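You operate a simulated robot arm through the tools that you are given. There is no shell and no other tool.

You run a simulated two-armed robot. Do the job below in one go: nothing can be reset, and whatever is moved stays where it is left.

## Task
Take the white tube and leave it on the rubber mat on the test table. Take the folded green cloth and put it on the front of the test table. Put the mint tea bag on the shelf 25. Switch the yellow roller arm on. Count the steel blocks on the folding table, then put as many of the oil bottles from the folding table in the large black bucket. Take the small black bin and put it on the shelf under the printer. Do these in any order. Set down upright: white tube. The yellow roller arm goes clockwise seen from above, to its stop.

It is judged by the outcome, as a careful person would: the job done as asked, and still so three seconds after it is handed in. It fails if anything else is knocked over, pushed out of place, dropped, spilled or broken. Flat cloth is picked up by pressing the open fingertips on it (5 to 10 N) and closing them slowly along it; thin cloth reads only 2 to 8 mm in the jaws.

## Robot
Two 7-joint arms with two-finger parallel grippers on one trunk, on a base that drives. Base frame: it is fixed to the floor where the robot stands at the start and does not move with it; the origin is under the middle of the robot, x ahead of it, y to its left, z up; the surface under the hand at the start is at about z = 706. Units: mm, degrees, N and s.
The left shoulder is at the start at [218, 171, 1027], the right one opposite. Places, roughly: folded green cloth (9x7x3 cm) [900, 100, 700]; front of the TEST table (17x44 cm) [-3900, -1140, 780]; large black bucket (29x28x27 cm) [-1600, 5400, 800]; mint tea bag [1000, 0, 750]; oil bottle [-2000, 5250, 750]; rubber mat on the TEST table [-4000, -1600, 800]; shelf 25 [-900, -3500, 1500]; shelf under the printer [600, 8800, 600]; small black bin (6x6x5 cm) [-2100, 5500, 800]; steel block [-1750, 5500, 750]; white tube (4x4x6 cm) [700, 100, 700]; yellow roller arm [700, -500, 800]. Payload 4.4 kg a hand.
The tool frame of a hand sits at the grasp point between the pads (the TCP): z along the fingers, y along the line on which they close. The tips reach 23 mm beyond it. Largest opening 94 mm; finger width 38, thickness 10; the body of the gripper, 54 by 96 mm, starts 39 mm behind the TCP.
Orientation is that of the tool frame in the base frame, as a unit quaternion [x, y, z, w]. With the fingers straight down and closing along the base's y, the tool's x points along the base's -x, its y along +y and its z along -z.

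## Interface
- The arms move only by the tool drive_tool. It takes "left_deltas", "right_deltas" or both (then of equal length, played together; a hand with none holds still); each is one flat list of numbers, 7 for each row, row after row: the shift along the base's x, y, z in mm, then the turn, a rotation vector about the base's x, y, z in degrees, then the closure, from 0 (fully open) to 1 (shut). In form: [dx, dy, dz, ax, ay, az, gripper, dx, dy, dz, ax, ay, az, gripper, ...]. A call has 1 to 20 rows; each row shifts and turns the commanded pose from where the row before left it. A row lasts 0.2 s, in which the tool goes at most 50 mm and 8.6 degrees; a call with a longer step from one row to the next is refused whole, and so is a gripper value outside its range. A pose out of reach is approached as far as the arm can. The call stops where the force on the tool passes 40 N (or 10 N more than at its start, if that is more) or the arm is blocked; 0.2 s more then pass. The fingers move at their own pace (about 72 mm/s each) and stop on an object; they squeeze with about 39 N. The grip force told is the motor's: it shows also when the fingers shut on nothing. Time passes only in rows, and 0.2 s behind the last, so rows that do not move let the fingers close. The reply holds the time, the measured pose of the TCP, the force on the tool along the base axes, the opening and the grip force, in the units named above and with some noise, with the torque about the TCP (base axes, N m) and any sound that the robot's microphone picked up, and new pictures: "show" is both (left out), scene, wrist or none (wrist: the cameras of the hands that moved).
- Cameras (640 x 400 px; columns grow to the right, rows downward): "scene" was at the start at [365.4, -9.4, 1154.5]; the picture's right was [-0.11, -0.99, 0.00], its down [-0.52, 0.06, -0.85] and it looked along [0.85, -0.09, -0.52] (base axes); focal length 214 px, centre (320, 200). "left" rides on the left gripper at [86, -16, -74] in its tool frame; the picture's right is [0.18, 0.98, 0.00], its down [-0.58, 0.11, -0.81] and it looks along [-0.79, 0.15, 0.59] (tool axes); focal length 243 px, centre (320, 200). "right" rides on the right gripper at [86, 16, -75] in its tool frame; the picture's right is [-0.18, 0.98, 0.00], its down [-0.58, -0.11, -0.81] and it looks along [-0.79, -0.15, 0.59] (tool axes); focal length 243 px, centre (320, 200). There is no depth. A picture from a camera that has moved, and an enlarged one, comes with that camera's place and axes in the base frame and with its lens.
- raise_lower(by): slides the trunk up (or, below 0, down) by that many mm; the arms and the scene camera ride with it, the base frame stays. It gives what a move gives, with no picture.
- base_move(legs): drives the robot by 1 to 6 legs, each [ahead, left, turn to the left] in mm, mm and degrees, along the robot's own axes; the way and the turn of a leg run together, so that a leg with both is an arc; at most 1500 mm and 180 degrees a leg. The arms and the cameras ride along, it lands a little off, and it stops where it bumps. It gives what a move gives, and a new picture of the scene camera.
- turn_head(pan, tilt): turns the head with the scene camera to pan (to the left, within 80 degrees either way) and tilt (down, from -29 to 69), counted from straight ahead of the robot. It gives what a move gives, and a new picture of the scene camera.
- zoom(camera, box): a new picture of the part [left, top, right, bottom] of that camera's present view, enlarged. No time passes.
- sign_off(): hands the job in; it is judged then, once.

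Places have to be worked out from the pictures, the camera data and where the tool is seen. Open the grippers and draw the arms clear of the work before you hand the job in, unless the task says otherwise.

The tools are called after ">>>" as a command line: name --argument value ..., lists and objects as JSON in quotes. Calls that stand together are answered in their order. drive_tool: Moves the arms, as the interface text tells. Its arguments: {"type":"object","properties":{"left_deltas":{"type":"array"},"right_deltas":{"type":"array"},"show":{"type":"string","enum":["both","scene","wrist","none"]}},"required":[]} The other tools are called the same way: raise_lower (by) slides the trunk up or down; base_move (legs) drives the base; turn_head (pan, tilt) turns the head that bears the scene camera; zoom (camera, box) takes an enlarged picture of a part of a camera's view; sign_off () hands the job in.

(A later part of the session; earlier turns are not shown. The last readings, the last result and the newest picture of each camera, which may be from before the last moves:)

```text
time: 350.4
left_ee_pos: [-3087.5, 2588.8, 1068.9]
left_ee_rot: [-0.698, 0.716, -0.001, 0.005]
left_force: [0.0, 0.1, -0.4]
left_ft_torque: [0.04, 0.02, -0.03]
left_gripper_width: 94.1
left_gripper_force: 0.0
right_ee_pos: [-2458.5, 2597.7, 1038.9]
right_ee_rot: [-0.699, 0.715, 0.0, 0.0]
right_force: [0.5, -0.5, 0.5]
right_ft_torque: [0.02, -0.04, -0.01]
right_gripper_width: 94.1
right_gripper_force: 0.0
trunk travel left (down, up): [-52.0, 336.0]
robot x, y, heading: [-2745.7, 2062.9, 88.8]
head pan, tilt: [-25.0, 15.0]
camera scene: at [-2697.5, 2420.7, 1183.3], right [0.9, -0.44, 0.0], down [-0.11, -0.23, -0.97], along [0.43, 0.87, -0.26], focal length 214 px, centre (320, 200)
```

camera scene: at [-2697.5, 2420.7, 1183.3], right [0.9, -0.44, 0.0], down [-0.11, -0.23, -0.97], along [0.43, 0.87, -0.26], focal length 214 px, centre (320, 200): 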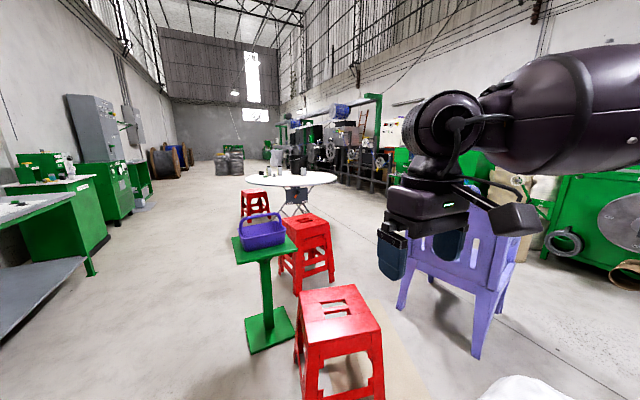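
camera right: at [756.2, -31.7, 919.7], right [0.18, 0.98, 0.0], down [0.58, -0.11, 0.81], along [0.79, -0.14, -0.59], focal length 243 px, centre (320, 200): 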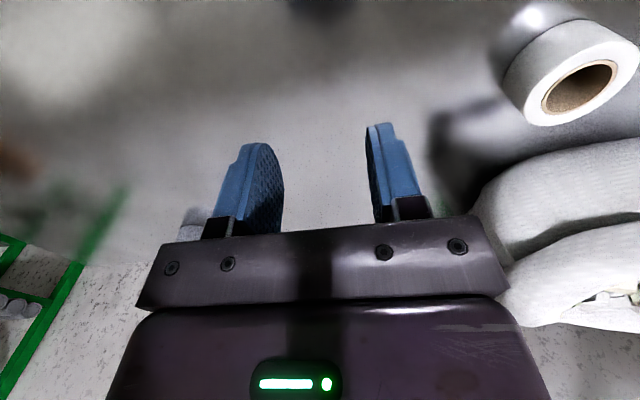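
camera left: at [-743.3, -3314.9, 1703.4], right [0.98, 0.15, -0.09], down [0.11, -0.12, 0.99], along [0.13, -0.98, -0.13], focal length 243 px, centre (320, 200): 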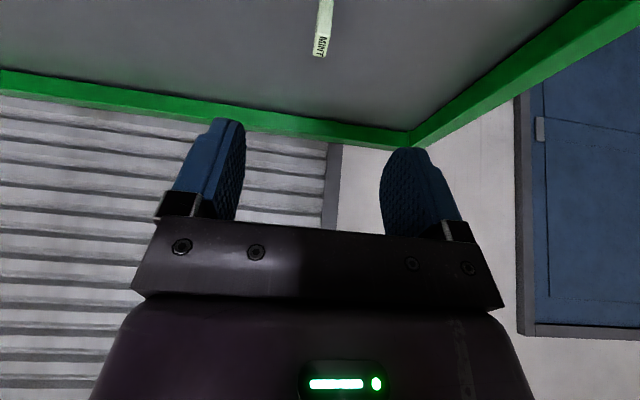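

I was blocked by something at y≈2067. I look down in front of the base to see it.

>>> turn_head --pan 0 --tilt 60

>>> turn_head --pan -60 --tilt 50

>>> turn_head --pan 60 --tilt 50

```text
time: 351.5
left_ee_pos: [-3087.2, 2589.7, 1068.6]
left_ee_rot: [-0.698, 0.716, 0.0, 0.004]
left_force: [-0.2, 0.0, -0.8]
left_ft_torque: [-0.01, 0.0, 0.0]
left_gripper_width: 93.9
left_gripper_force: 0.2
right_ee_pos: [-2457.6, 2596.0, 1038.9]
right_ee_rot: [-0.699, 0.715, 0.001, 0.0]
right_force: [-0.1, -0.8, 0.3]
right_ft_torque: [-0.03, 0.01, -0.02]
right_gripper_width: 94.1
right_gripper_force: 0.0
trunk travel left (down, up): [-52.0, 336.0]
robot x, y, heading: [-2744.4, 2065.3, 88.4]
head pan, tilt: [0.0, 60.0]
camera scene: at [-2737.3, 2403.6, 1117.1], right [1.0, -0.02, 0.0], down [-0.02, -0.87, -0.5], along [0.01, 0.5, -0.87], focal length 214 px, centre (320, 200)
```

scene: 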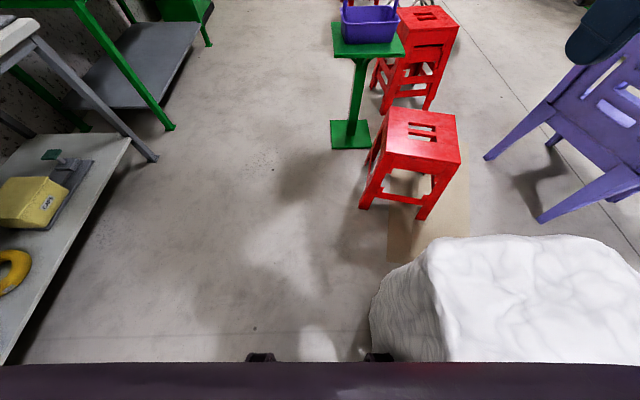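

```text
time: 352.8
left_ee_pos: [-3086.0, 2588.3, 1067.8]
left_ee_rot: [-0.698, 0.716, -0.001, 0.004]
left_force: [-0.1, 0.0, 0.3]
left_ft_torque: [0.0, 0.02, -0.01]
left_gripper_width: 93.8
left_gripper_force: 0.2
right_ee_pos: [-2457.2, 2596.7, 1038.6]
right_ee_rot: [-0.699, 0.715, 0.0, 0.001]
right_force: [0.3, -0.9, 0.1]
right_ft_torque: [0.01, 0.04, -0.03]
right_gripper_width: 94.2
right_gripper_force: 0.0
trunk travel left (down, up): [-52.0, 336.0]
robot x, y, heading: [-2747.2, 2066.2, 88.5]
head pan, tilt: [-60.0, 50.0]
camera scene: at [-2671.3, 2373.9, 1129.6], right [0.48, -0.88, 0.0], down [-0.67, -0.37, -0.64], along [0.56, 0.31, -0.77], focal length 214 px, centre (320, 200)
```

scene: 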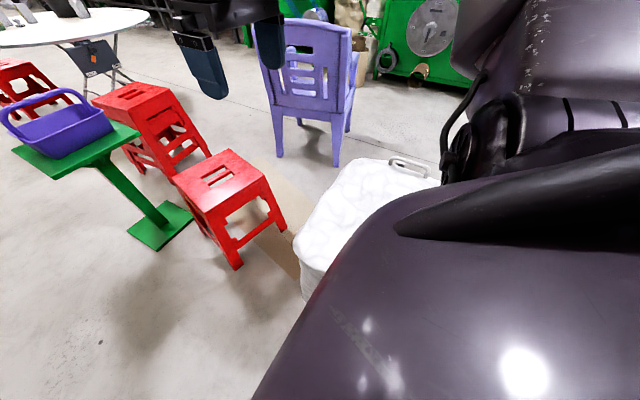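

```text
time: 354.8
left_ee_pos: [-3087.4, 2589.3, 1067.7]
left_ee_rot: [-0.698, 0.716, -0.001, 0.005]
left_force: [-0.9, -0.7, 0.1]
left_ft_torque: [0.01, 0.02, -0.03]
left_gripper_width: 93.9
left_gripper_force: 0.0
right_ee_pos: [-2455.5, 2596.5, 1038.6]
right_ee_rot: [-0.7, 0.715, 0.0, 0.0]
right_force: [1.0, 1.1, -0.4]
right_ft_torque: [0.01, 0.01, 0.0]
right_gripper_width: 93.9
right_gripper_force: 0.0
trunk travel left (down, up): [-52.0, 336.0]
robot x, y, heading: [-2747.7, 2059.9, 88.6]
head pan, tilt: [60.0, 50.0]
camera scene: at [-2804.6, 2377.0, 1129.6], right [0.52, 0.85, 0.0], down [0.65, -0.4, -0.64], along [-0.55, 0.33, -0.77], focal length 214 px, centre (320, 200)
```

scene: 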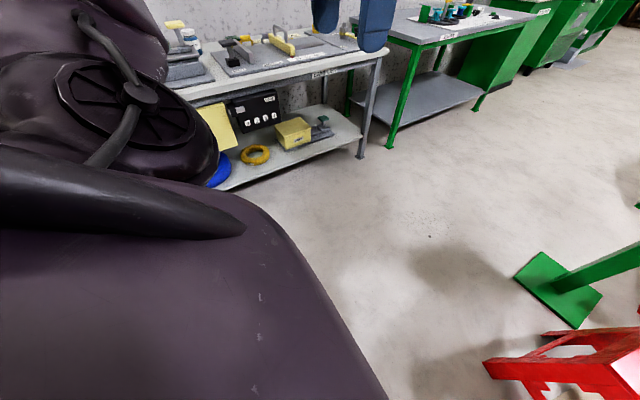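

The base's right side touched the white sack's edge at x≈-2500. I move away to the left and continue north with more room.

>>> base_move --legs '[[-40, 0, 0], [0, 260, 0], [1450, 0, 0]]'

>>> turn_head --pan -30 --tilt 20

```text
time: 365.1
left_ee_pos: [-3337.0, 4012.5, 1068.3]
left_ee_rot: [-0.702, 0.712, -0.001, 0.005]
left_force: [0.1, -0.3, -0.1]
left_ft_torque: [0.03, -0.02, -0.01]
left_gripper_width: 93.9
left_gripper_force: 0.1
right_ee_pos: [-2708.4, 4028.3, 1037.8]
right_ee_rot: [-0.703, 0.712, 0.0, -0.001]
right_force: [-0.1, 0.2, -0.3]
right_ft_torque: [-0.01, 0.01, 0.02]
right_gripper_width: 94.0
right_gripper_force: 0.1
trunk travel left (down, up): [-52.0, 336.0]
robot x, y, heading: [-2994.0, 3489.2, 89.3]
head pan, tilt: [60.0, 50.0]
camera scene: at [-3052.8, 3804.3, 1129.6], right [0.51, 0.86, 0.0], down [0.66, -0.39, -0.64], along [-0.55, 0.33, -0.77], focal length 214 px, centre (320, 200)
```

scene: 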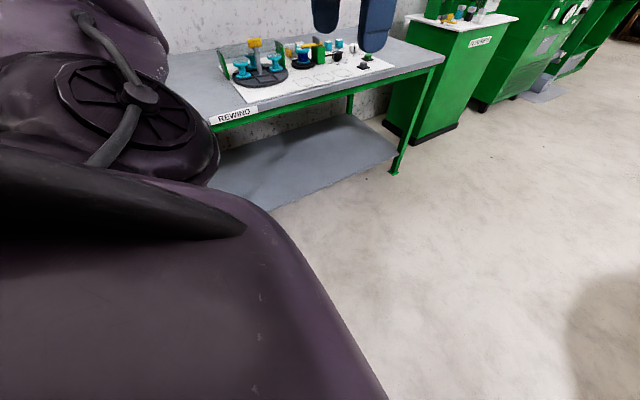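

```text
time: 366.7
left_ee_pos: [-3337.6, 4013.3, 1067.8]
left_ee_rot: [-0.702, 0.712, 0.0, 0.004]
left_force: [-0.4, 0.6, -0.1]
left_ft_torque: [0.04, -0.01, 0.01]
left_gripper_width: 93.7
left_gripper_force: 0.0
right_ee_pos: [-2707.0, 4028.0, 1039.6]
right_ee_rot: [-0.704, 0.71, -0.001, -0.001]
right_force: [0.2, 0.7, -0.5]
right_ft_torque: [0.0, 0.02, -0.03]
right_gripper_width: 93.8
right_gripper_force: 0.1
trunk travel left (down, up): [-52.0, 336.0]
robot x, y, heading: [-2990.1, 3489.0, 89.0]
head pan, tilt: [-30.0, 20.0]
camera scene: at [-2939.1, 3845.0, 1175.2], right [0.86, -0.51, 0.0], down [-0.17, -0.29, -0.94], along [0.48, 0.81, -0.34], focal length 214 px, centre (320, 200)
```

scene: 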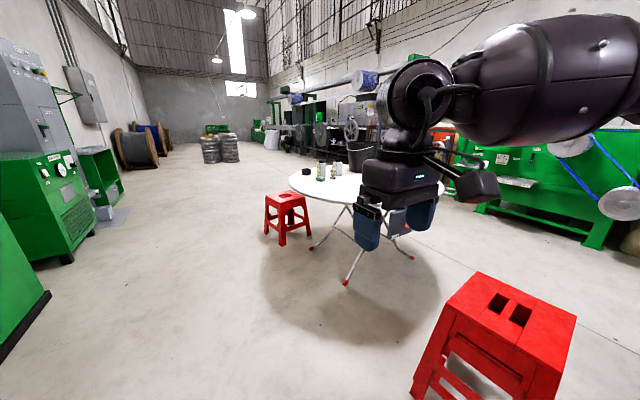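

The folding table is in view; I zoom on the objects on it.

>>> zoom --camera "scene" --box '[280, 130, 400, 215]'

```text
4.71 times, centred on (340, 172) of scene
camera zoom: at [-2939.1, 3845.0, 1175.2], right [0.86, -0.51, 0.0], down [-0.17, -0.29, -0.94], along [0.48, 0.81, -0.34], focal length 1009 px, centre (226, 329)
```

zoom: 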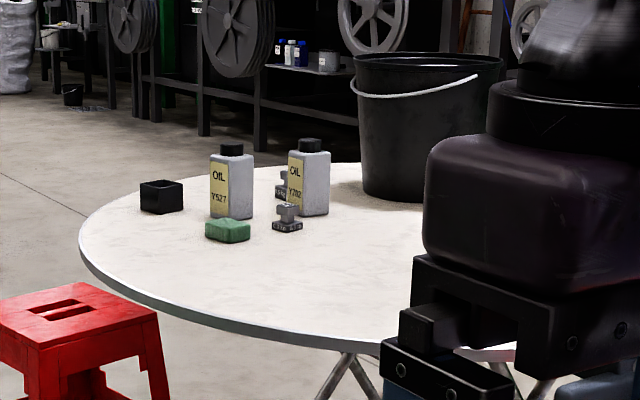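

I see two oil bottles, steel blocks (one in front, at least one behind), a green sponge, the small black bin and the large bucket, all in the table's north half. I drive up the aisle to go round to the north side, checking for more items from there.

>>> base_move --legs '[[1450, 0, 0.5], [1450, 0, 0]]'

>>> turn_head --pan -80 --tilt 15

```text
time: 381.2
left_ee_pos: [-3293.4, 7026.6, 1068.1]
left_ee_rot: [-0.7, 0.714, 0.0, 0.004]
left_force: [0.7, 0.0, -0.2]
left_ft_torque: [-0.03, -0.01, -0.03]
left_gripper_width: 94.0
left_gripper_force: 0.0
right_ee_pos: [-2663.7, 7037.6, 1039.0]
right_ee_rot: [-0.701, 0.713, 0.0, 0.0]
right_force: [0.4, 0.3, 0.2]
right_ft_torque: [0.04, -0.02, -0.01]
right_gripper_width: 93.9
right_gripper_force: 0.0
trunk travel left (down, up): [-52.0, 336.0]
robot x, y, heading: [-2947.2, 6502.6, 88.8]
head pan, tilt: [-30.0, 20.0]
camera scene: at [-2895.0, 6856.3, 1175.2], right [0.86, -0.52, 0.0], down [-0.18, -0.29, -0.94], along [0.48, 0.81, -0.34], focal length 214 px, centre (320, 200)
```

scene: 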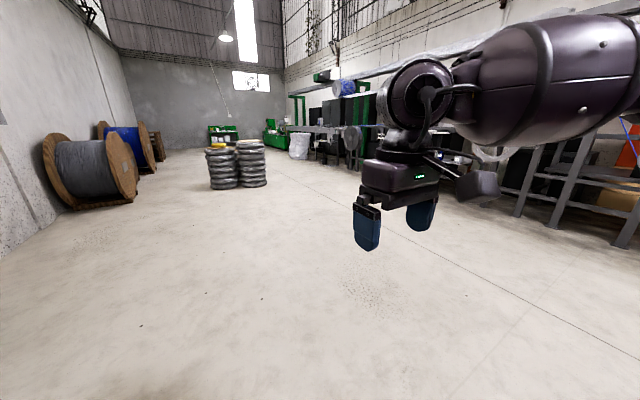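

```text
time: 382.4
left_ee_pos: [-3293.3, 7025.9, 1069.0]
left_ee_rot: [-0.7, 0.714, 0.0, 0.004]
left_force: [-0.3, 0.0, 0.2]
left_ft_torque: [-0.01, -0.03, 0.0]
left_gripper_width: 94.0
left_gripper_force: 0.0
right_ee_pos: [-2663.6, 7038.1, 1038.3]
right_ee_rot: [-0.702, 0.713, 0.0, 0.0]
right_force: [0.0, 0.4, -0.1]
right_ft_torque: [-0.01, 0.01, -0.03]
right_gripper_width: 93.9
right_gripper_force: 0.1
trunk travel left (down, up): [-52.0, 336.0]
robot x, y, heading: [-2949.2, 6503.8, 89.2]
head pan, tilt: [-80.0, 15.0]
camera scene: at [-2850.7, 6791.0, 1183.3], right [0.16, -0.99, 0.0], down [-0.26, -0.04, -0.97], along [0.95, 0.15, -0.26], focal length 214 px, centre (320, 200)
```

scene: 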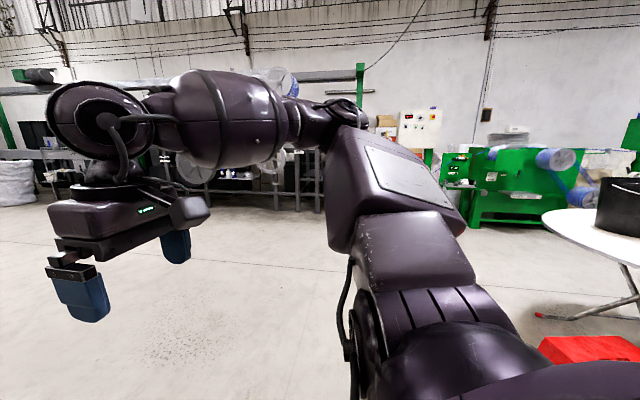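

Floor north of the table is open. I turn to +x, drive to x≈-1850, and turn to face the table (-y).

>>> base_move --legs '[[0, 0, -89], [1100, 0, 0], [0, 0, -90]]'

>>> turn_head --pan 0 --tilt 25

```text
time: 395.9
left_ee_pos: [-1504.0, 5944.4, 1068.0]
left_ee_rot: [0.72, 0.694, -0.004, -0.001]
left_force: [-0.5, 0.8, -0.3]
left_ft_torque: [-0.01, 0.0, -0.04]
left_gripper_width: 94.0
left_gripper_force: 0.0
right_ee_pos: [-2134.5, 5945.1, 1038.5]
right_ee_rot: [0.719, 0.695, 0.0, 0.0]
right_force: [0.5, 0.4, -0.3]
right_ft_torque: [0.0, 0.02, 0.01]
right_gripper_width: 94.0
right_gripper_force: 0.1
trunk travel left (down, up): [-52.0, 336.0]
robot x, y, heading: [-1842.0, 6479.3, -92.0]
head pan, tilt: [-80.0, 15.0]
camera scene: at [-1939.3, 6189.0, 1183.3], right [-0.14, 0.99, 0.0], down [0.26, 0.04, -0.97], along [-0.96, -0.13, -0.26], focal length 214 px, centre (320, 200)
```

scene: 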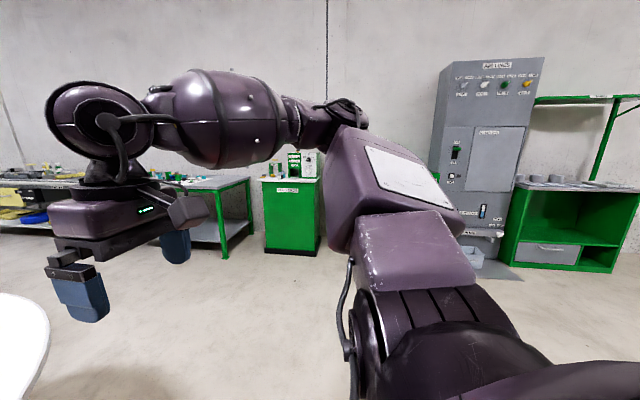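

```text
time: 397.4
left_ee_pos: [-1504.2, 5946.0, 1068.2]
left_ee_rot: [0.721, 0.693, -0.004, 0.0]
left_force: [0.5, -0.1, 0.2]
left_ft_torque: [-0.04, 0.01, 0.03]
left_gripper_width: 93.9
left_gripper_force: 0.1
right_ee_pos: [-2135.1, 5943.9, 1038.7]
right_ee_rot: [0.72, 0.694, 0.0, -0.001]
right_force: [-0.5, 0.6, -1.1]
right_ft_torque: [0.05, -0.02, -0.04]
right_gripper_width: 94.0
right_gripper_force: 0.1
trunk travel left (down, up): [-52.0, 336.0]
robot x, y, heading: [-1838.2, 6473.4, -92.2]
head pan, tilt: [0.0, 25.0]
camera scene: at [-1850.0, 6109.9, 1167.1], right [-1.0, 0.04, 0.0], down [0.02, 0.42, -0.91], along [-0.03, -0.91, -0.42], focal length 214 px, centre (320, 200)
```

scene: 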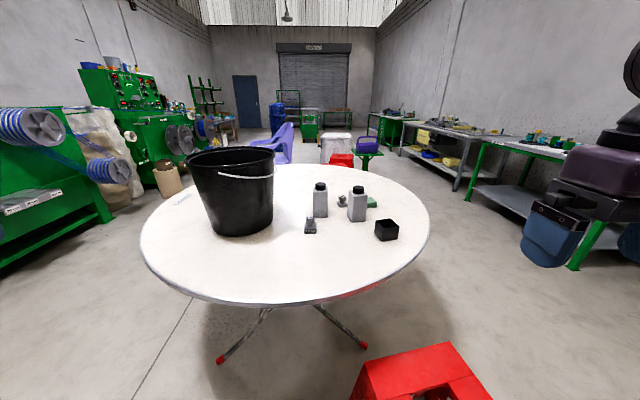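

Good overview from the north. I zoom in on the table objects to count the steel blocks and bottles.

>>> zoom --camera "scene" --box '[280, 160, 430, 260]'

>>> zoom --camera "scene" --box '[140, 130, 300, 250]'

>>> zoom --camera "scene" --box '[130, 160, 440, 320]'

```text
4.00 times, centred on (355, 210) of scene
camera zoom: at [-1850.0, 6109.9, 1167.1], right [-1.0, 0.04, 0.0], down [0.02, 0.42, -0.91], along [-0.03, -0.91, -0.42], focal length 858 px, centre (180, 160)
```

zoom: 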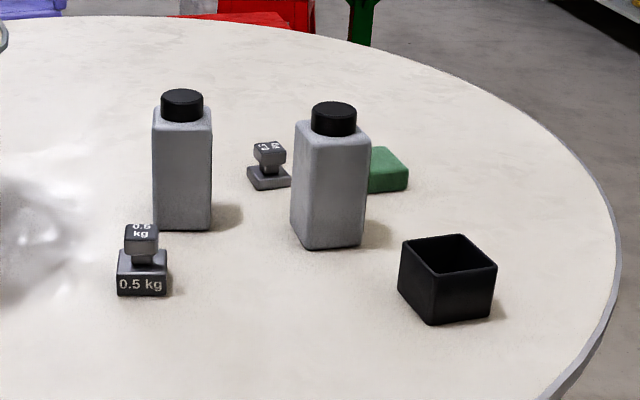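

```text
3.33 times, centred on (220, 190) of scene
camera zoom: at [-1850.0, 6109.9, 1167.1], right [-1.0, 0.04, 0.0], down [0.02, 0.42, -0.91], along [-0.03, -0.91, -0.42], focal length 715 px, centre (653, 233)
```

zoom: 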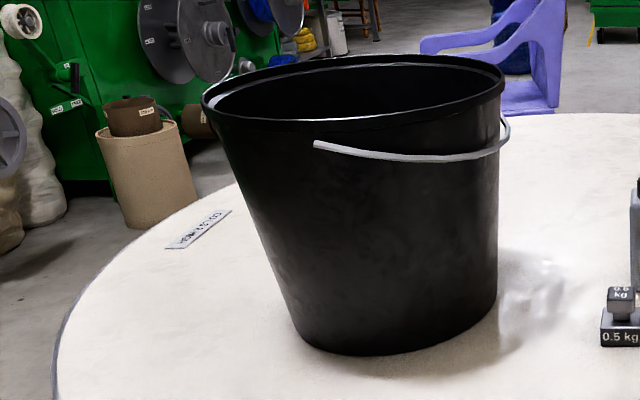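

```text
2.06 times, centred on (285, 240) of scene
camera zoom: at [-1850.0, 6109.9, 1167.1], right [-1.0, 0.04, 0.0], down [0.02, 0.42, -0.91], along [-0.03, -0.91, -0.42], focal length 443 px, centre (392, 117)
```

zoom: 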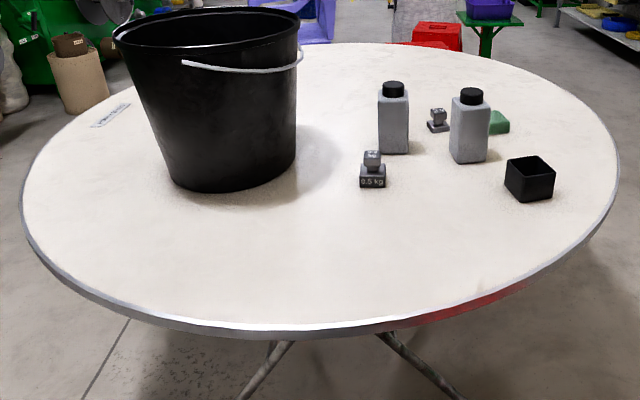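

Two steel 0.5 kg blocks and two oil bottles are visible; the bucket could hide more. I raise the trunk and look down from higher.

>>> raise_lower --by 330

>>> turn_head --pan 10 --tilt 40

>>> zoom --camera "scene" --box '[160, 60, 480, 260]'

```text
time: 400.6
left_ee_pos: [-1504.3, 5945.7, 1396.8]
left_ee_rot: [0.72, 0.694, -0.004, -0.001]
left_force: [0.5, -1.3, 0.1]
left_ft_torque: [-0.02, 0.0, -0.02]
left_gripper_width: 94.1
left_gripper_force: 0.1
right_ee_pos: [-2133.9, 5945.0, 1368.9]
right_ee_rot: [0.719, 0.695, 0.001, 0.001]
right_force: [-1.2, -0.5, -0.3]
right_ft_torque: [-0.01, 0.02, 0.01]
right_gripper_width: 93.9
right_gripper_force: 0.1
trunk travel left (down, up): [-382.0, 6.0]
robot x, y, heading: [-1839.8, 6474.6, -91.9]
head pan, tilt: [0.0, 25.0]
```

```text
time: 401.4
left_ee_pos: [-1504.3, 5945.3, 1397.5]
left_ee_rot: [0.721, 0.693, -0.004, 0.0]
left_force: [-0.3, -0.8, -0.1]
left_ft_torque: [-0.01, 0.02, -0.01]
left_gripper_width: 94.0
left_gripper_force: 0.1
right_ee_pos: [-2133.6, 5944.7, 1367.9]
right_ee_rot: [0.72, 0.694, 0.0, 0.0]
right_force: [0.4, 0.7, -0.1]
right_ft_torque: [-0.04, -0.01, 0.03]
right_gripper_width: 93.8
right_gripper_force: 0.2
trunk travel left (down, up): [-382.0, 6.0]
robot x, y, heading: [-1839.8, 6478.4, -92.0]
head pan, tilt: [10.0, 40.0]
camera scene: at [-1827.3, 6333.2, 1511.9], right [-0.99, -0.14, 0.0], down [-0.09, 0.64, -0.77], along [0.11, -0.76, -0.64], focal length 214 px, centre (320, 200)
```

scene: 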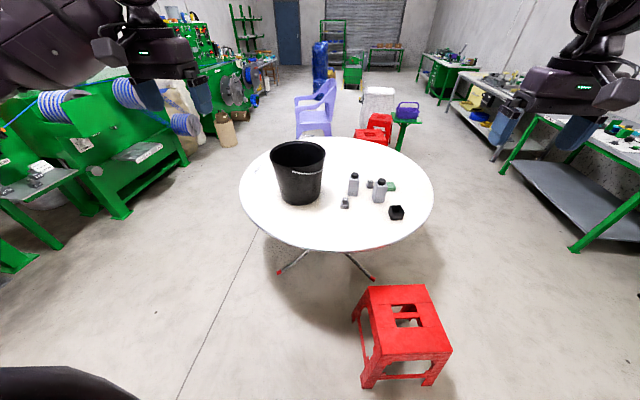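

```text
2.00 times, centred on (320, 160) of scene
camera zoom: at [-1827.3, 6333.2, 1511.9], right [-0.99, -0.14, 0.0], down [-0.09, 0.64, -0.77], along [0.11, -0.76, -0.64], focal length 429 px, centre (320, 280)
```

zoom: 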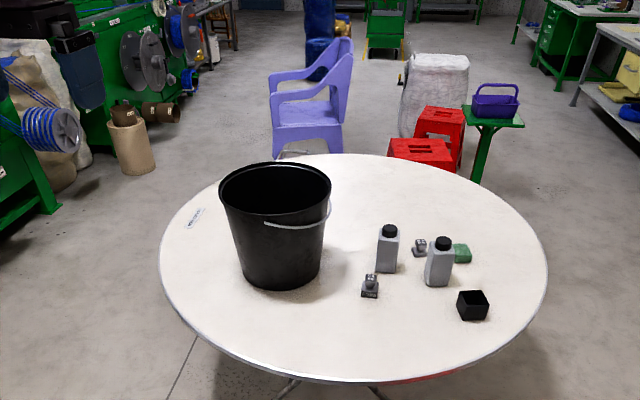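

The table is round (centre ≈(-1785,5165), radius ≈580); a red stool stands at x -2380…-2014 in front. I move left of the stool and up to the table's north edge, hands high.

>>> base_move --legs '[[0, 200, 2], [370, 0, 0]]'

>>> turn_head --pan 0 --tilt 45

```text
time: 405.7
left_ee_pos: [-1291.4, 5589.6, 1398.0]
left_ee_rot: [0.708, 0.706, -0.004, -0.001]
left_force: [-0.9, 0.3, 0.1]
left_ft_torque: [0.01, -0.02, 0.03]
left_gripper_width: 93.9
left_gripper_force: 0.0
right_ee_pos: [-1921.0, 5567.6, 1368.2]
right_ee_rot: [0.707, 0.707, 0.0, 0.0]
right_force: [0.1, 0.2, -0.5]
right_ft_torque: [-0.02, 0.0, 0.04]
right_gripper_width: 93.9
right_gripper_force: 0.0
trunk travel left (down, up): [-382.0, 6.0]
robot x, y, heading: [-1642.8, 6102.3, -90.1]
head pan, tilt: [10.0, 40.0]
camera scene: at [-1627.4, 5966.2, 1511.8], right [-0.98, -0.17, 0.0], down [-0.11, 0.63, -0.77], along [0.13, -0.75, -0.64], focal length 214 px, centre (320, 200)
```

scene: 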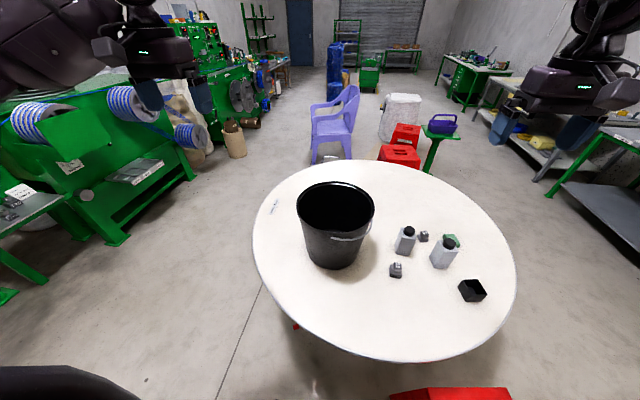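

```text
time: 406.4
left_ee_pos: [-1291.8, 5589.6, 1398.7]
left_ee_rot: [0.708, 0.706, -0.005, -0.001]
left_force: [0.6, -0.8, 0.0]
left_ft_torque: [0.01, 0.01, -0.01]
left_gripper_width: 93.9
left_gripper_force: 0.1
right_ee_pos: [-1920.6, 5567.8, 1367.3]
right_ee_rot: [0.707, 0.707, -0.001, 0.0]
right_force: [-1.1, -0.3, 0.1]
right_ft_torque: [-0.03, 0.01, 0.0]
right_gripper_width: 94.3
right_gripper_force: 0.1
trunk travel left (down, up): [-382.0, 6.0]
robot x, y, heading: [-1643.9, 6104.9, -89.9]
head pan, tilt: [0.0, 45.0]
camera scene: at [-1642.0, 5969.2, 1504.7], right [-1.0, 0.0, 0.0], down [0.0, 0.71, -0.71], along [0.0, -0.71, -0.71], focal length 214 px, centre (320, 200)
```

scene: 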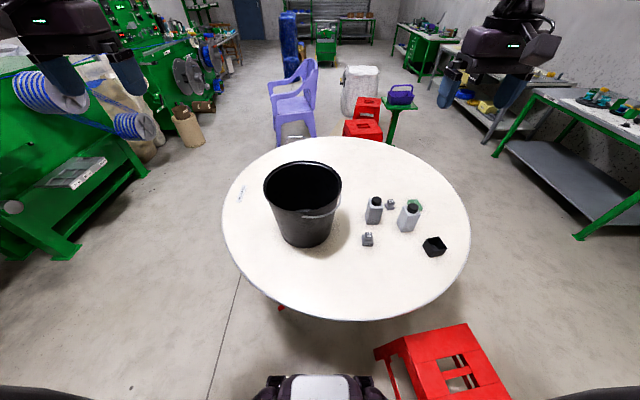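

I check the area behind the bucket using the left wrist camera, and inside the bucket with the scene camera.

>>> zoom --camera "left" --box '[0, 0, 640, 400]'

>>> zoom --camera "scene" --box '[220, 130, 480, 290]'

>>> zoom --camera "right" --box '[0, 0, 640, 400]'

```text
1.00 times, centred on (320, 200) of left (not enlarged: the box is as wide or as high as the picture)
camera zoom: at [-1307.3, 5678.4, 1472.2], right [0.98, 0.18, -0.01], down [0.11, -0.58, 0.81], along [0.14, -0.8, -0.59], focal length 243 px, centre (320, 200)
```

zoom: 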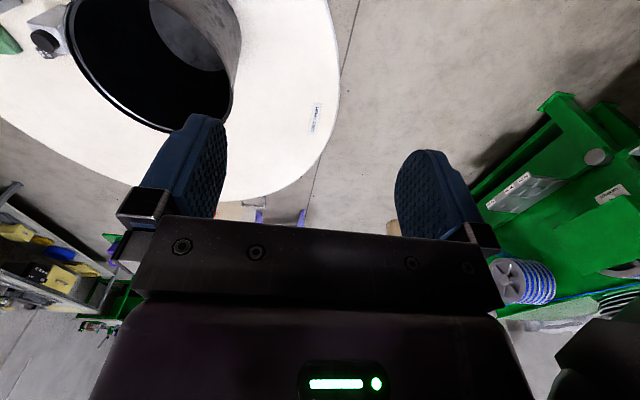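

```text
2.46 times, centred on (350, 210) of scene
camera zoom: at [-1642.0, 5969.2, 1504.7], right [-1.0, 0.0, 0.0], down [0.0, 0.71, -0.71], along [0.0, -0.71, -0.71], focal length 528 px, centre (246, 175)
```

zoom: 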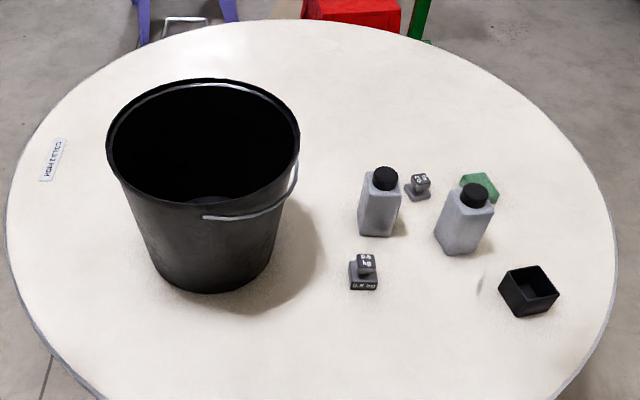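

```text
1.00 times, centred on (320, 200) of right (not enlarged: the box is as wide or as high as the picture)
camera zoom: at [-1904.0, 5654.3, 1443.8], right [0.98, -0.18, 0.0], down [-0.11, -0.58, 0.81], along [-0.15, -0.79, -0.59], focal length 243 px, centre (320, 200)
```

zoom: 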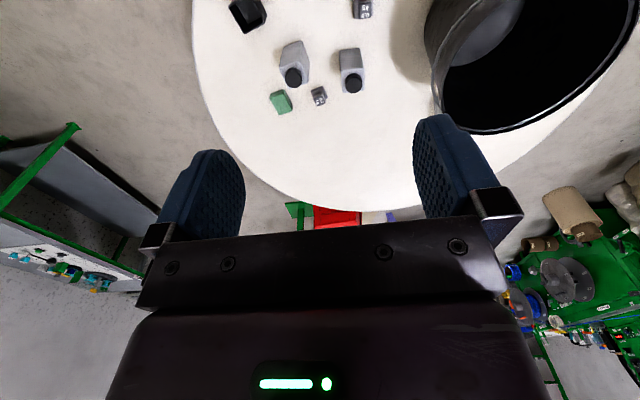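

Only two steel blocks and two oil bottles are on the table, so both bottles go in the bucket. I lower the trunk somewhat and bring the right hand above bottle 1 at about (-1880,5348).

>>> raise_lower --by -130

>>> drive_tool --right_deltas '[6, -36, -25, 0, 0, 0, 0, 6, -36, -25, 0, 0, 0, 0, 6, -36, -25, 0, 0, 0, 0, 6, -36, -25, 0, 0, 0, 0, 8, -36, -25, 0, 0, 0, 0, 8, -36, -25, 0, 0, 0, 0, 0, 0, 0, 0, 0, 0, 0]'

>>> zoom --camera "right" --box '[160, 0, 480, 240]'

```text
time: 408.0
left_ee_pos: [-1291.2, 5591.5, 1270.1]
left_ee_rot: [0.708, 0.706, -0.005, 0.001]
left_force: [0.9, 1.2, 0.5]
left_ft_torque: [-0.04, -0.02, 0.02]
left_gripper_width: 94.1
left_gripper_force: 0.0
right_ee_pos: [-1920.8, 5568.8, 1239.0]
right_ee_rot: [0.707, 0.707, 0.0, 0.001]
right_force: [1.2, 0.1, -0.8]
right_ft_torque: [0.01, -0.01, 0.01]
right_gripper_width: 94.0
right_gripper_force: 0.0
trunk travel left (down, up): [-252.0, 136.0]
robot x, y, heading: [-1644.4, 6104.6, -89.9]
head pan, tilt: [0.0, 45.0]
```

```text
time: 409.6
left_ee_pos: [-1291.3, 5589.9, 1268.9]
left_ee_rot: [0.708, 0.706, -0.005, -0.001]
left_force: [0.3, 0.3, 0.5]
left_ft_torque: [0.01, 0.01, -0.03]
left_gripper_width: 94.1
left_gripper_force: 0.1
right_ee_pos: [-1964.2, 5496.5, 1135.3]
right_ee_rot: [0.707, 0.707, 0.0, 0.001]
right_force: [0.6, 0.7, -0.4]
right_ft_torque: [0.0, -0.03, -0.01]
right_gripper_width: 94.0
right_gripper_force: 0.1
right hand out of reach, approached as far as the arm can: row 2, 3, 4, 5, 6
trunk travel left (down, up): [-252.0, 136.0]
robot x, y, heading: [-1644.9, 6107.2, -90.0]
head pan, tilt: [0.0, 45.0]
camera scene: at [-1642.0, 5937.5, 1371.5], right [-1.0, 0.0, 0.0], down [0.0, 0.71, -0.71], along [0.0, -0.71, -0.71], focal length 214 px, centre (320, 200)
camera right: at [-1947.5, 5583.6, 1209.8], right [0.98, -0.18, 0.0], down [-0.11, -0.58, 0.81], along [-0.15, -0.79, -0.59], focal length 243 px, centre (320, 200)
```

scene: 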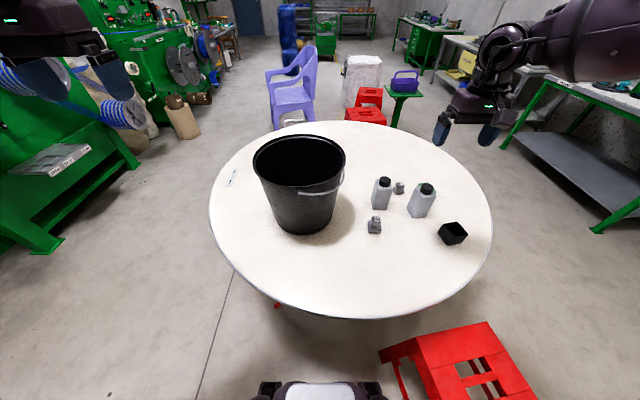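
right: 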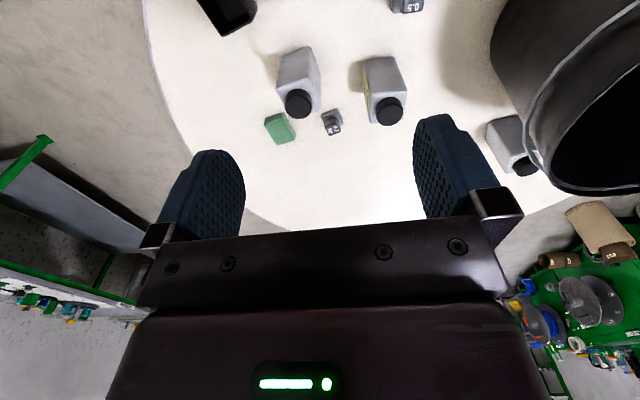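

```text
1.67 times, centred on (320, 120) of right
camera zoom: at [-1947.5, 5583.6, 1209.8], right [0.98, -0.18, 0.0], down [-0.11, -0.58, 0.81], along [-0.15, -0.79, -0.59], focal length 404 px, centre (320, 333)
```

zoom: 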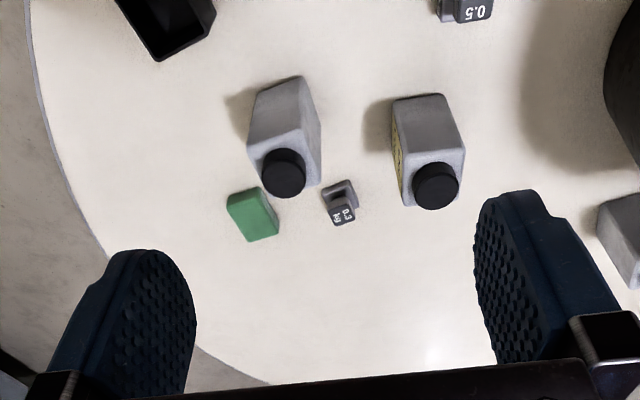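

A third bottle appears behind the bucket (seen at the right of the wrist view)! I need to view that area fully before deciding the count. First I zoom there.

>>> zoom --camera "right" --box '[440, 80, 640, 230]'

>>> zoom --camera "left" --box '[0, 0, 640, 400]'

```text
2.67 times, centred on (540, 155) of right
camera zoom: at [-1947.5, 5583.6, 1209.8], right [0.98, -0.18, 0.0], down [-0.11, -0.58, 0.81], along [-0.15, -0.79, -0.59], focal length 647 px, centre (-267, 320)
```

zoom: 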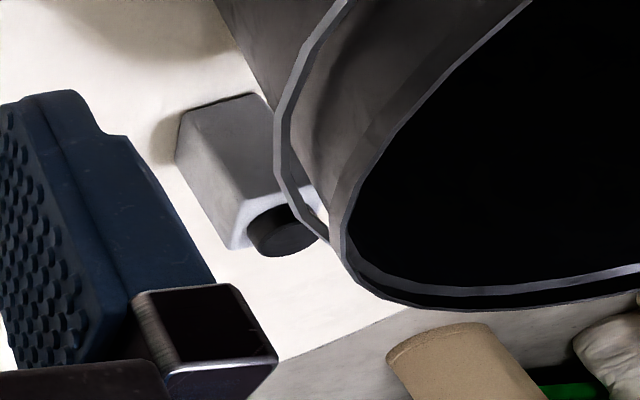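

```text
1.00 times, centred on (320, 200) of left (not enlarged: the box is as wide or as high as the picture)
camera zoom: at [-1307.1, 5678.4, 1342.2], right [0.98, 0.18, -0.01], down [0.11, -0.58, 0.81], along [0.14, -0.8, -0.59], focal length 243 px, centre (320, 200)
```

zoom: 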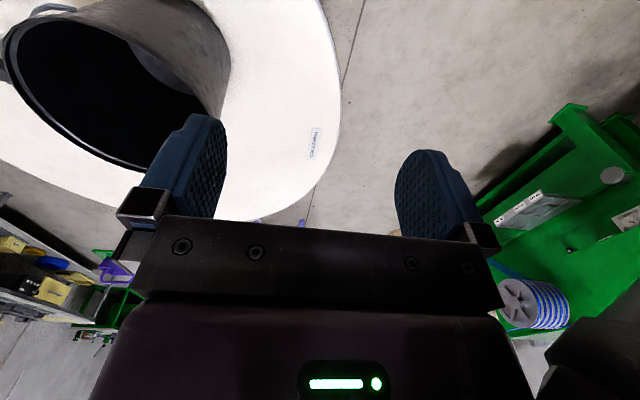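

The third bottle stands just south of the bucket. I use the left wrist camera to inspect that hidden area by moving the left hand forward and yawing it clockwise.

>>> drive_tool --left_deltas '[-5, -35, 0, 0, 0, -8, 0, -5, -35, 0, 0, 0, -8, 0, -5, -35, 0, 0, 0, -8, 0, -5, -35, 0, 0, 0, -8, 0, -5, -30, 0, 0, 0, -8, 0, 0, -20, 0, 0, 0, -5, 0, 0, 0, 0, 0, 0, 0, 0]' --show "wrist"

```text
time: 411.2
left_ee_pos: [-1314.0, 5399.3, 1266.7]
left_ee_rot: [0.925, 0.38, -0.004, -0.004]
left_force: [-0.5, 1.0, 0.0]
left_ft_torque: [0.0, -0.02, -0.03]
left_gripper_width: 94.0
left_gripper_force: 0.0
right_ee_pos: [-1965.0, 5497.2, 1135.4]
right_ee_rot: [0.707, 0.707, -0.001, 0.001]
right_force: [0.0, -0.2, 0.1]
right_ft_torque: [-0.02, -0.03, 0.01]
right_gripper_width: 94.0
right_gripper_force: 0.0
trunk travel left (down, up): [-252.0, 136.0]
robot x, y, heading: [-1644.9, 6107.5, -89.8]
head pan, tilt: [0.0, 45.0]
camera left: at [-1264.2, 5473.0, 1340.1], right [0.82, -0.57, -0.01], down [-0.33, -0.49, 0.81], along [-0.46, -0.66, -0.59], focal length 243 px, centre (320, 200)
```

left: 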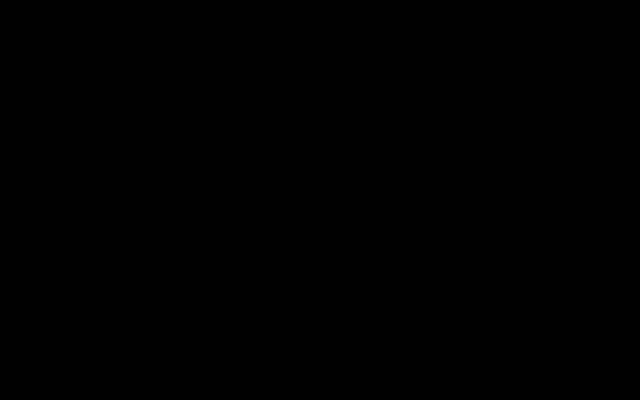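

The picture came out black; I take it again.

>>> zoom --camera "left" --box '[0, 0, 640, 400]'

```text
1.00 times, centred on (320, 200) of left (not enlarged: the box is as wide or as high as the picture)
camera zoom: at [-1264.2, 5473.0, 1340.1], right [0.82, -0.57, -0.01], down [-0.33, -0.49, 0.81], along [-0.46, -0.66, -0.59], focal length 243 px, centre (320, 200)
```

zoom: 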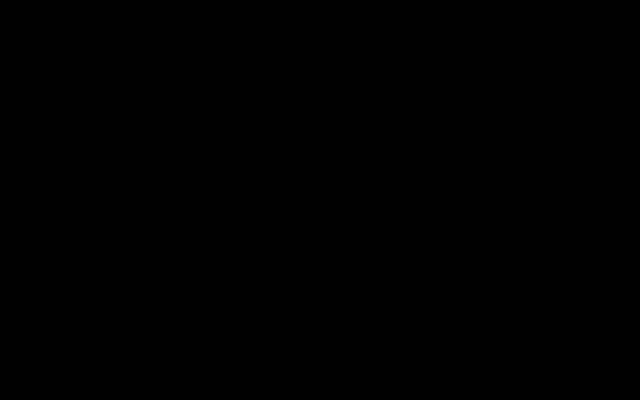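

The camera is probably buried against the forearm at this yaw. I turn the hand back by 25°.

>>> drive_tool --left_deltas '[0, 0, 0, 0, 0, 8, 0, 0, 0, 0, 0, 0, 8, 0, 0, 0, 0, 0, 0, 8, 0, 0, 0, 0, 0, 0, 0, 0]' --show "both"

```text
time: 412.2
left_ee_pos: [-1316.8, 5398.6, 1267.8]
left_ee_rot: [0.825, 0.565, -0.005, -0.001]
left_force: [0.1, 0.3, 0.4]
left_ft_torque: [0.01, 0.01, -0.01]
left_gripper_width: 94.0
left_gripper_force: 0.1
right_ee_pos: [-1963.8, 5496.4, 1134.6]
right_ee_rot: [0.707, 0.707, -0.001, 0.001]
right_force: [-0.5, -0.1, 0.5]
right_ft_torque: [0.0, 0.0, 0.01]
right_gripper_width: 93.8
right_gripper_force: 0.1
trunk travel left (down, up): [-252.0, 136.0]
robot x, y, heading: [-1643.2, 6106.9, -90.1]
head pan, tilt: [0.0, 45.0]
camera scene: at [-1642.2, 5937.4, 1371.4], right [-1.0, 0.0, 0.0], down [0.0, 0.71, -0.71], along [0.0, -0.71, -0.71], focal length 214 px, centre (320, 200)
camera left: at [-1299.9, 5487.1, 1341.9], right [0.98, -0.18, -0.01], down [-0.1, -0.58, 0.81], along [-0.15, -0.79, -0.59], focal length 243 px, centre (320, 200)
```

scene: 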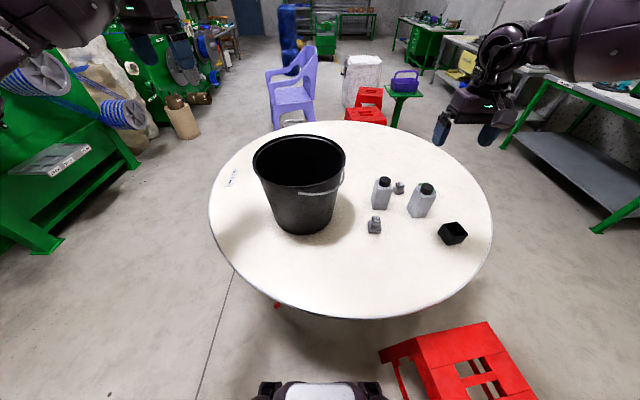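
left: 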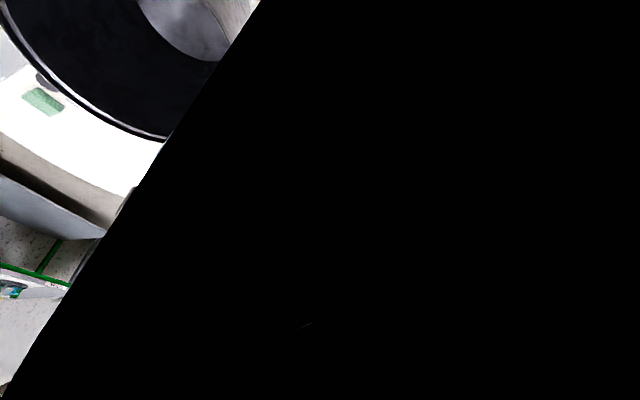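

The arm itself blocks that camera. I'll simply strafe left (east) 450 mm and use the head camera to look past the bucket's east side.

>>> base_move --legs '[[0, 480, 0]]'

>>> turn_head --pan -25 --tilt 35

>>> zoom --camera "scene" --box '[200, 80, 440, 230]'

```text
time: 416.9
left_ee_pos: [-841.2, 5396.3, 1268.5]
left_ee_rot: [0.826, 0.563, -0.005, -0.001]
left_force: [0.4, -0.2, 0.9]
left_ft_torque: [0.0, -0.02, -0.02]
left_gripper_width: 94.0
left_gripper_force: 0.1
right_ee_pos: [-1490.2, 5495.5, 1134.5]
right_ee_rot: [0.708, 0.706, -0.001, 0.001]
right_force: [0.2, 0.1, 0.7]
right_ft_torque: [0.04, 0.01, 0.02]
right_gripper_width: 94.0
right_gripper_force: 0.1
trunk travel left (down, up): [-252.0, 136.0]
robot x, y, heading: [-1167.4, 6106.7, -90.3]
head pan, tilt: [0.0, 45.0]
camera scene: at [-1165.9, 5936.2, 1371.4], right [-1.0, 0.0, 0.0], down [0.0, 0.71, -0.71], along [0.0, -0.71, -0.71], focal length 214 px, centre (320, 200)
```

scene: 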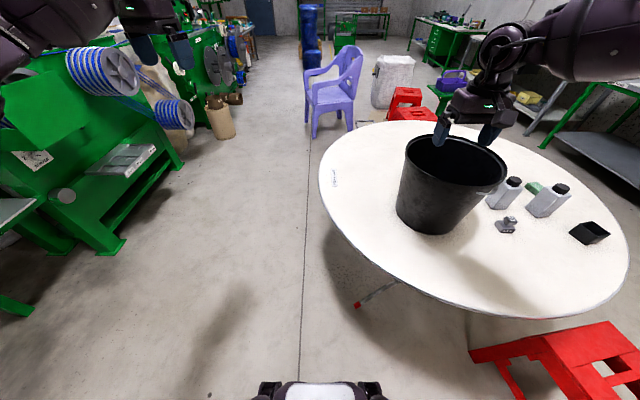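

```text
time: 417.8
left_ee_pos: [-842.3, 5397.2, 1268.4]
left_ee_rot: [0.826, 0.563, -0.003, -0.001]
left_force: [0.2, 0.7, -0.4]
left_ft_torque: [-0.02, 0.02, -0.04]
left_gripper_width: 93.9
left_gripper_force: 0.0
right_ee_pos: [-1488.8, 5497.6, 1136.1]
right_ee_rot: [0.708, 0.706, -0.002, 0.001]
right_force: [-0.5, 0.9, -0.4]
right_ft_torque: [0.01, -0.02, 0.02]
right_gripper_width: 94.2
right_gripper_force: 0.0
trunk travel left (down, up): [-252.0, 136.0]
robot x, y, heading: [-1169.3, 6112.4, -90.0]
head pan, tilt: [-25.0, 35.0]
camera scene: at [-1203.2, 5937.8, 1386.2], right [-0.9, 0.43, 0.0], down [0.24, 0.52, -0.82], along [-0.35, -0.74, -0.57], focal length 214 px, centre (320, 200)
```

scene: 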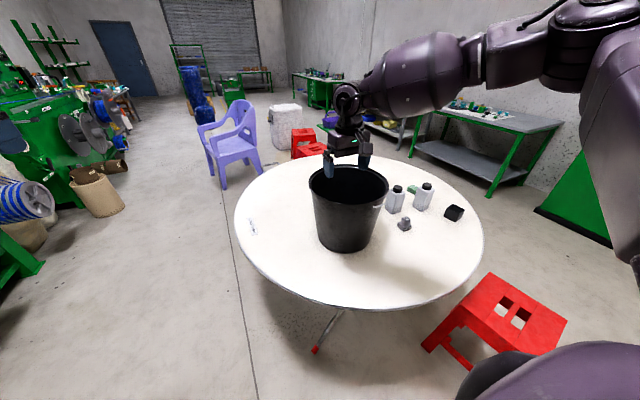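

```text
2.67 times, centred on (320, 155) of scene
camera zoom: at [-1203.2, 5937.8, 1386.2], right [-0.9, 0.43, 0.0], down [0.24, 0.52, -0.82], along [-0.35, -0.74, -0.57], focal length 572 px, centre (320, 320)
```

zoom: 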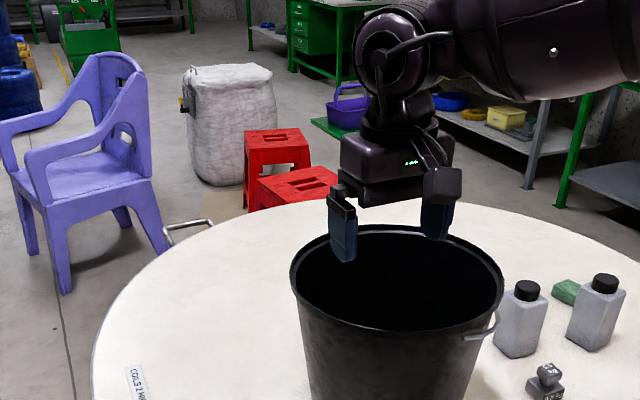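

East and southeast of the bucket look clear, but the spot right behind it needs a view from the east. I first tidy both hands, high and closer in.

>>> drive_tool --left_deltas '[0, 30, 0, 0, 0, 5.5, 0, 0, 30, 0, 0, 0, 5.5, 0, 0, 30, 0, 0, 0, 5.5, 0, 0, 30, 0, 0, 0, 5, 0, 0, 30, 0, 0, 0, 0, 0, 0, 20, 0, 0, 0, 0, 0]' --right_deltas '[0, 5, 30, 0, 0, 0, 0, 0, 10, 30, 0, 0, 0, 0, 0, 15, 30, 0, 0, 0, 0, 0, 20, 30, 0, 0, 0, 0, 0, 20, 20, 0, 0, 0, 0, 0, 10, 0, 0, 0, 0, 0]' --show "none"

```text
time: 419.2
left_ee_pos: [-842.0, 5568.1, 1266.6]
left_ee_rot: [0.706, 0.708, -0.004, -0.001]
left_force: [-0.1, -0.3, -0.1]
left_ft_torque: [-0.01, -0.02, 0.02]
left_gripper_width: 94.2
left_gripper_force: 0.0
right_ee_pos: [-1488.3, 5578.7, 1275.3]
right_ee_rot: [0.708, 0.706, -0.001, 0.002]
right_force: [-0.2, -0.7, -0.1]
right_ft_torque: [0.0, -0.01, -0.03]
right_gripper_width: 93.9
right_gripper_force: 0.0
trunk travel left (down, up): [-252.0, 136.0]
robot x, y, heading: [-1165.9, 6107.3, -90.2]
head pan, tilt: [-25.0, 35.0]
```

Now I strafe east, turn to face west, and move south alongside the table's east edge.

>>> base_move --legs '[[0, 330, 0], [0, 0, -90], [0, 500, 0]]'

>>> turn_head --pan 15 --tilt 40

>>> zoom --camera "scene" --box '[200, 80, 440, 230]'

```text
time: 431.0
left_ee_pos: [-1438.9, 5321.3, 1267.2]
left_ee_rot: [0.999, -0.035, -0.003, -0.004]
left_force: [0.2, 0.2, 0.2]
left_ft_torque: [-0.03, -0.01, 0.0]
left_gripper_width: 93.8
left_gripper_force: 0.1
right_ee_pos: [-1381.8, 5964.0, 1274.7]
right_ee_rot: [0.999, -0.037, -0.001, 0.0]
right_force: [-0.3, 0.2, 1.1]
right_ft_torque: [-0.01, 0.01, 0.01]
right_gripper_width: 93.9
right_gripper_force: 0.0
trunk travel left (down, up): [-252.0, 136.0]
robot x, y, heading: [-876.5, 5605.0, 175.8]
head pan, tilt: [-25.0, 35.0]
camera scene: at [-1042.4, 5656.8, 1386.3], right [0.49, 0.87, 0.0], down [0.5, -0.28, -0.82], along [-0.71, 0.4, -0.57], focal length 214 px, centre (320, 200)
```

scene: 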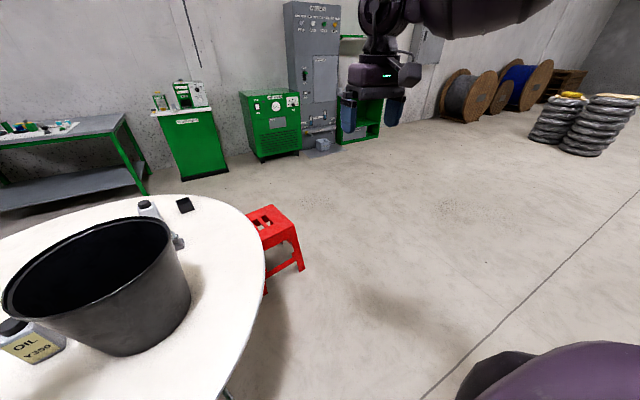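

```text
time: 432.1
left_ee_pos: [-1439.6, 5320.9, 1267.4]
left_ee_rot: [0.999, -0.035, -0.002, -0.003]
left_force: [-0.6, 0.5, -0.4]
left_ft_torque: [0.02, -0.04, 0.0]
left_gripper_width: 94.1
left_gripper_force: 0.0
right_ee_pos: [-1382.5, 5964.7, 1273.2]
right_ee_rot: [0.999, -0.037, -0.001, 0.001]
right_force: [-0.5, 0.1, 0.3]
right_ft_torque: [-0.02, -0.01, 0.02]
right_gripper_width: 94.0
right_gripper_force: 0.0
trunk travel left (down, up): [-252.0, 136.0]
robot x, y, heading: [-881.8, 5605.1, 175.8]
head pan, tilt: [15.0, 40.0]
camera scene: at [-1049.2, 5598.1, 1378.7], right [-0.18, 0.98, 0.0], down [0.63, 0.12, -0.77], along [-0.75, -0.14, -0.64], focal length 214 px, centre (320, 200)
```

scene: 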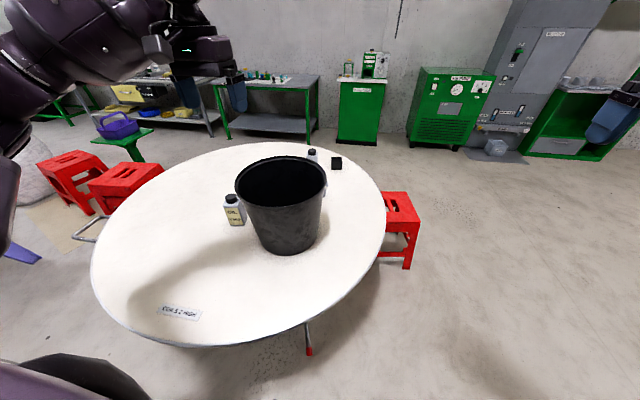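

```text
2.67 times, centred on (320, 155) of scene
camera zoom: at [-1049.2, 5598.1, 1378.7], right [-0.18, 0.98, 0.0], down [0.63, 0.12, -0.77], along [-0.75, -0.14, -0.64], focal length 572 px, centre (320, 320)
```

zoom: 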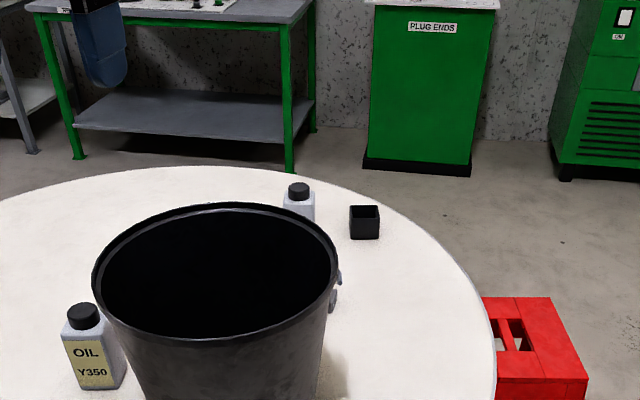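

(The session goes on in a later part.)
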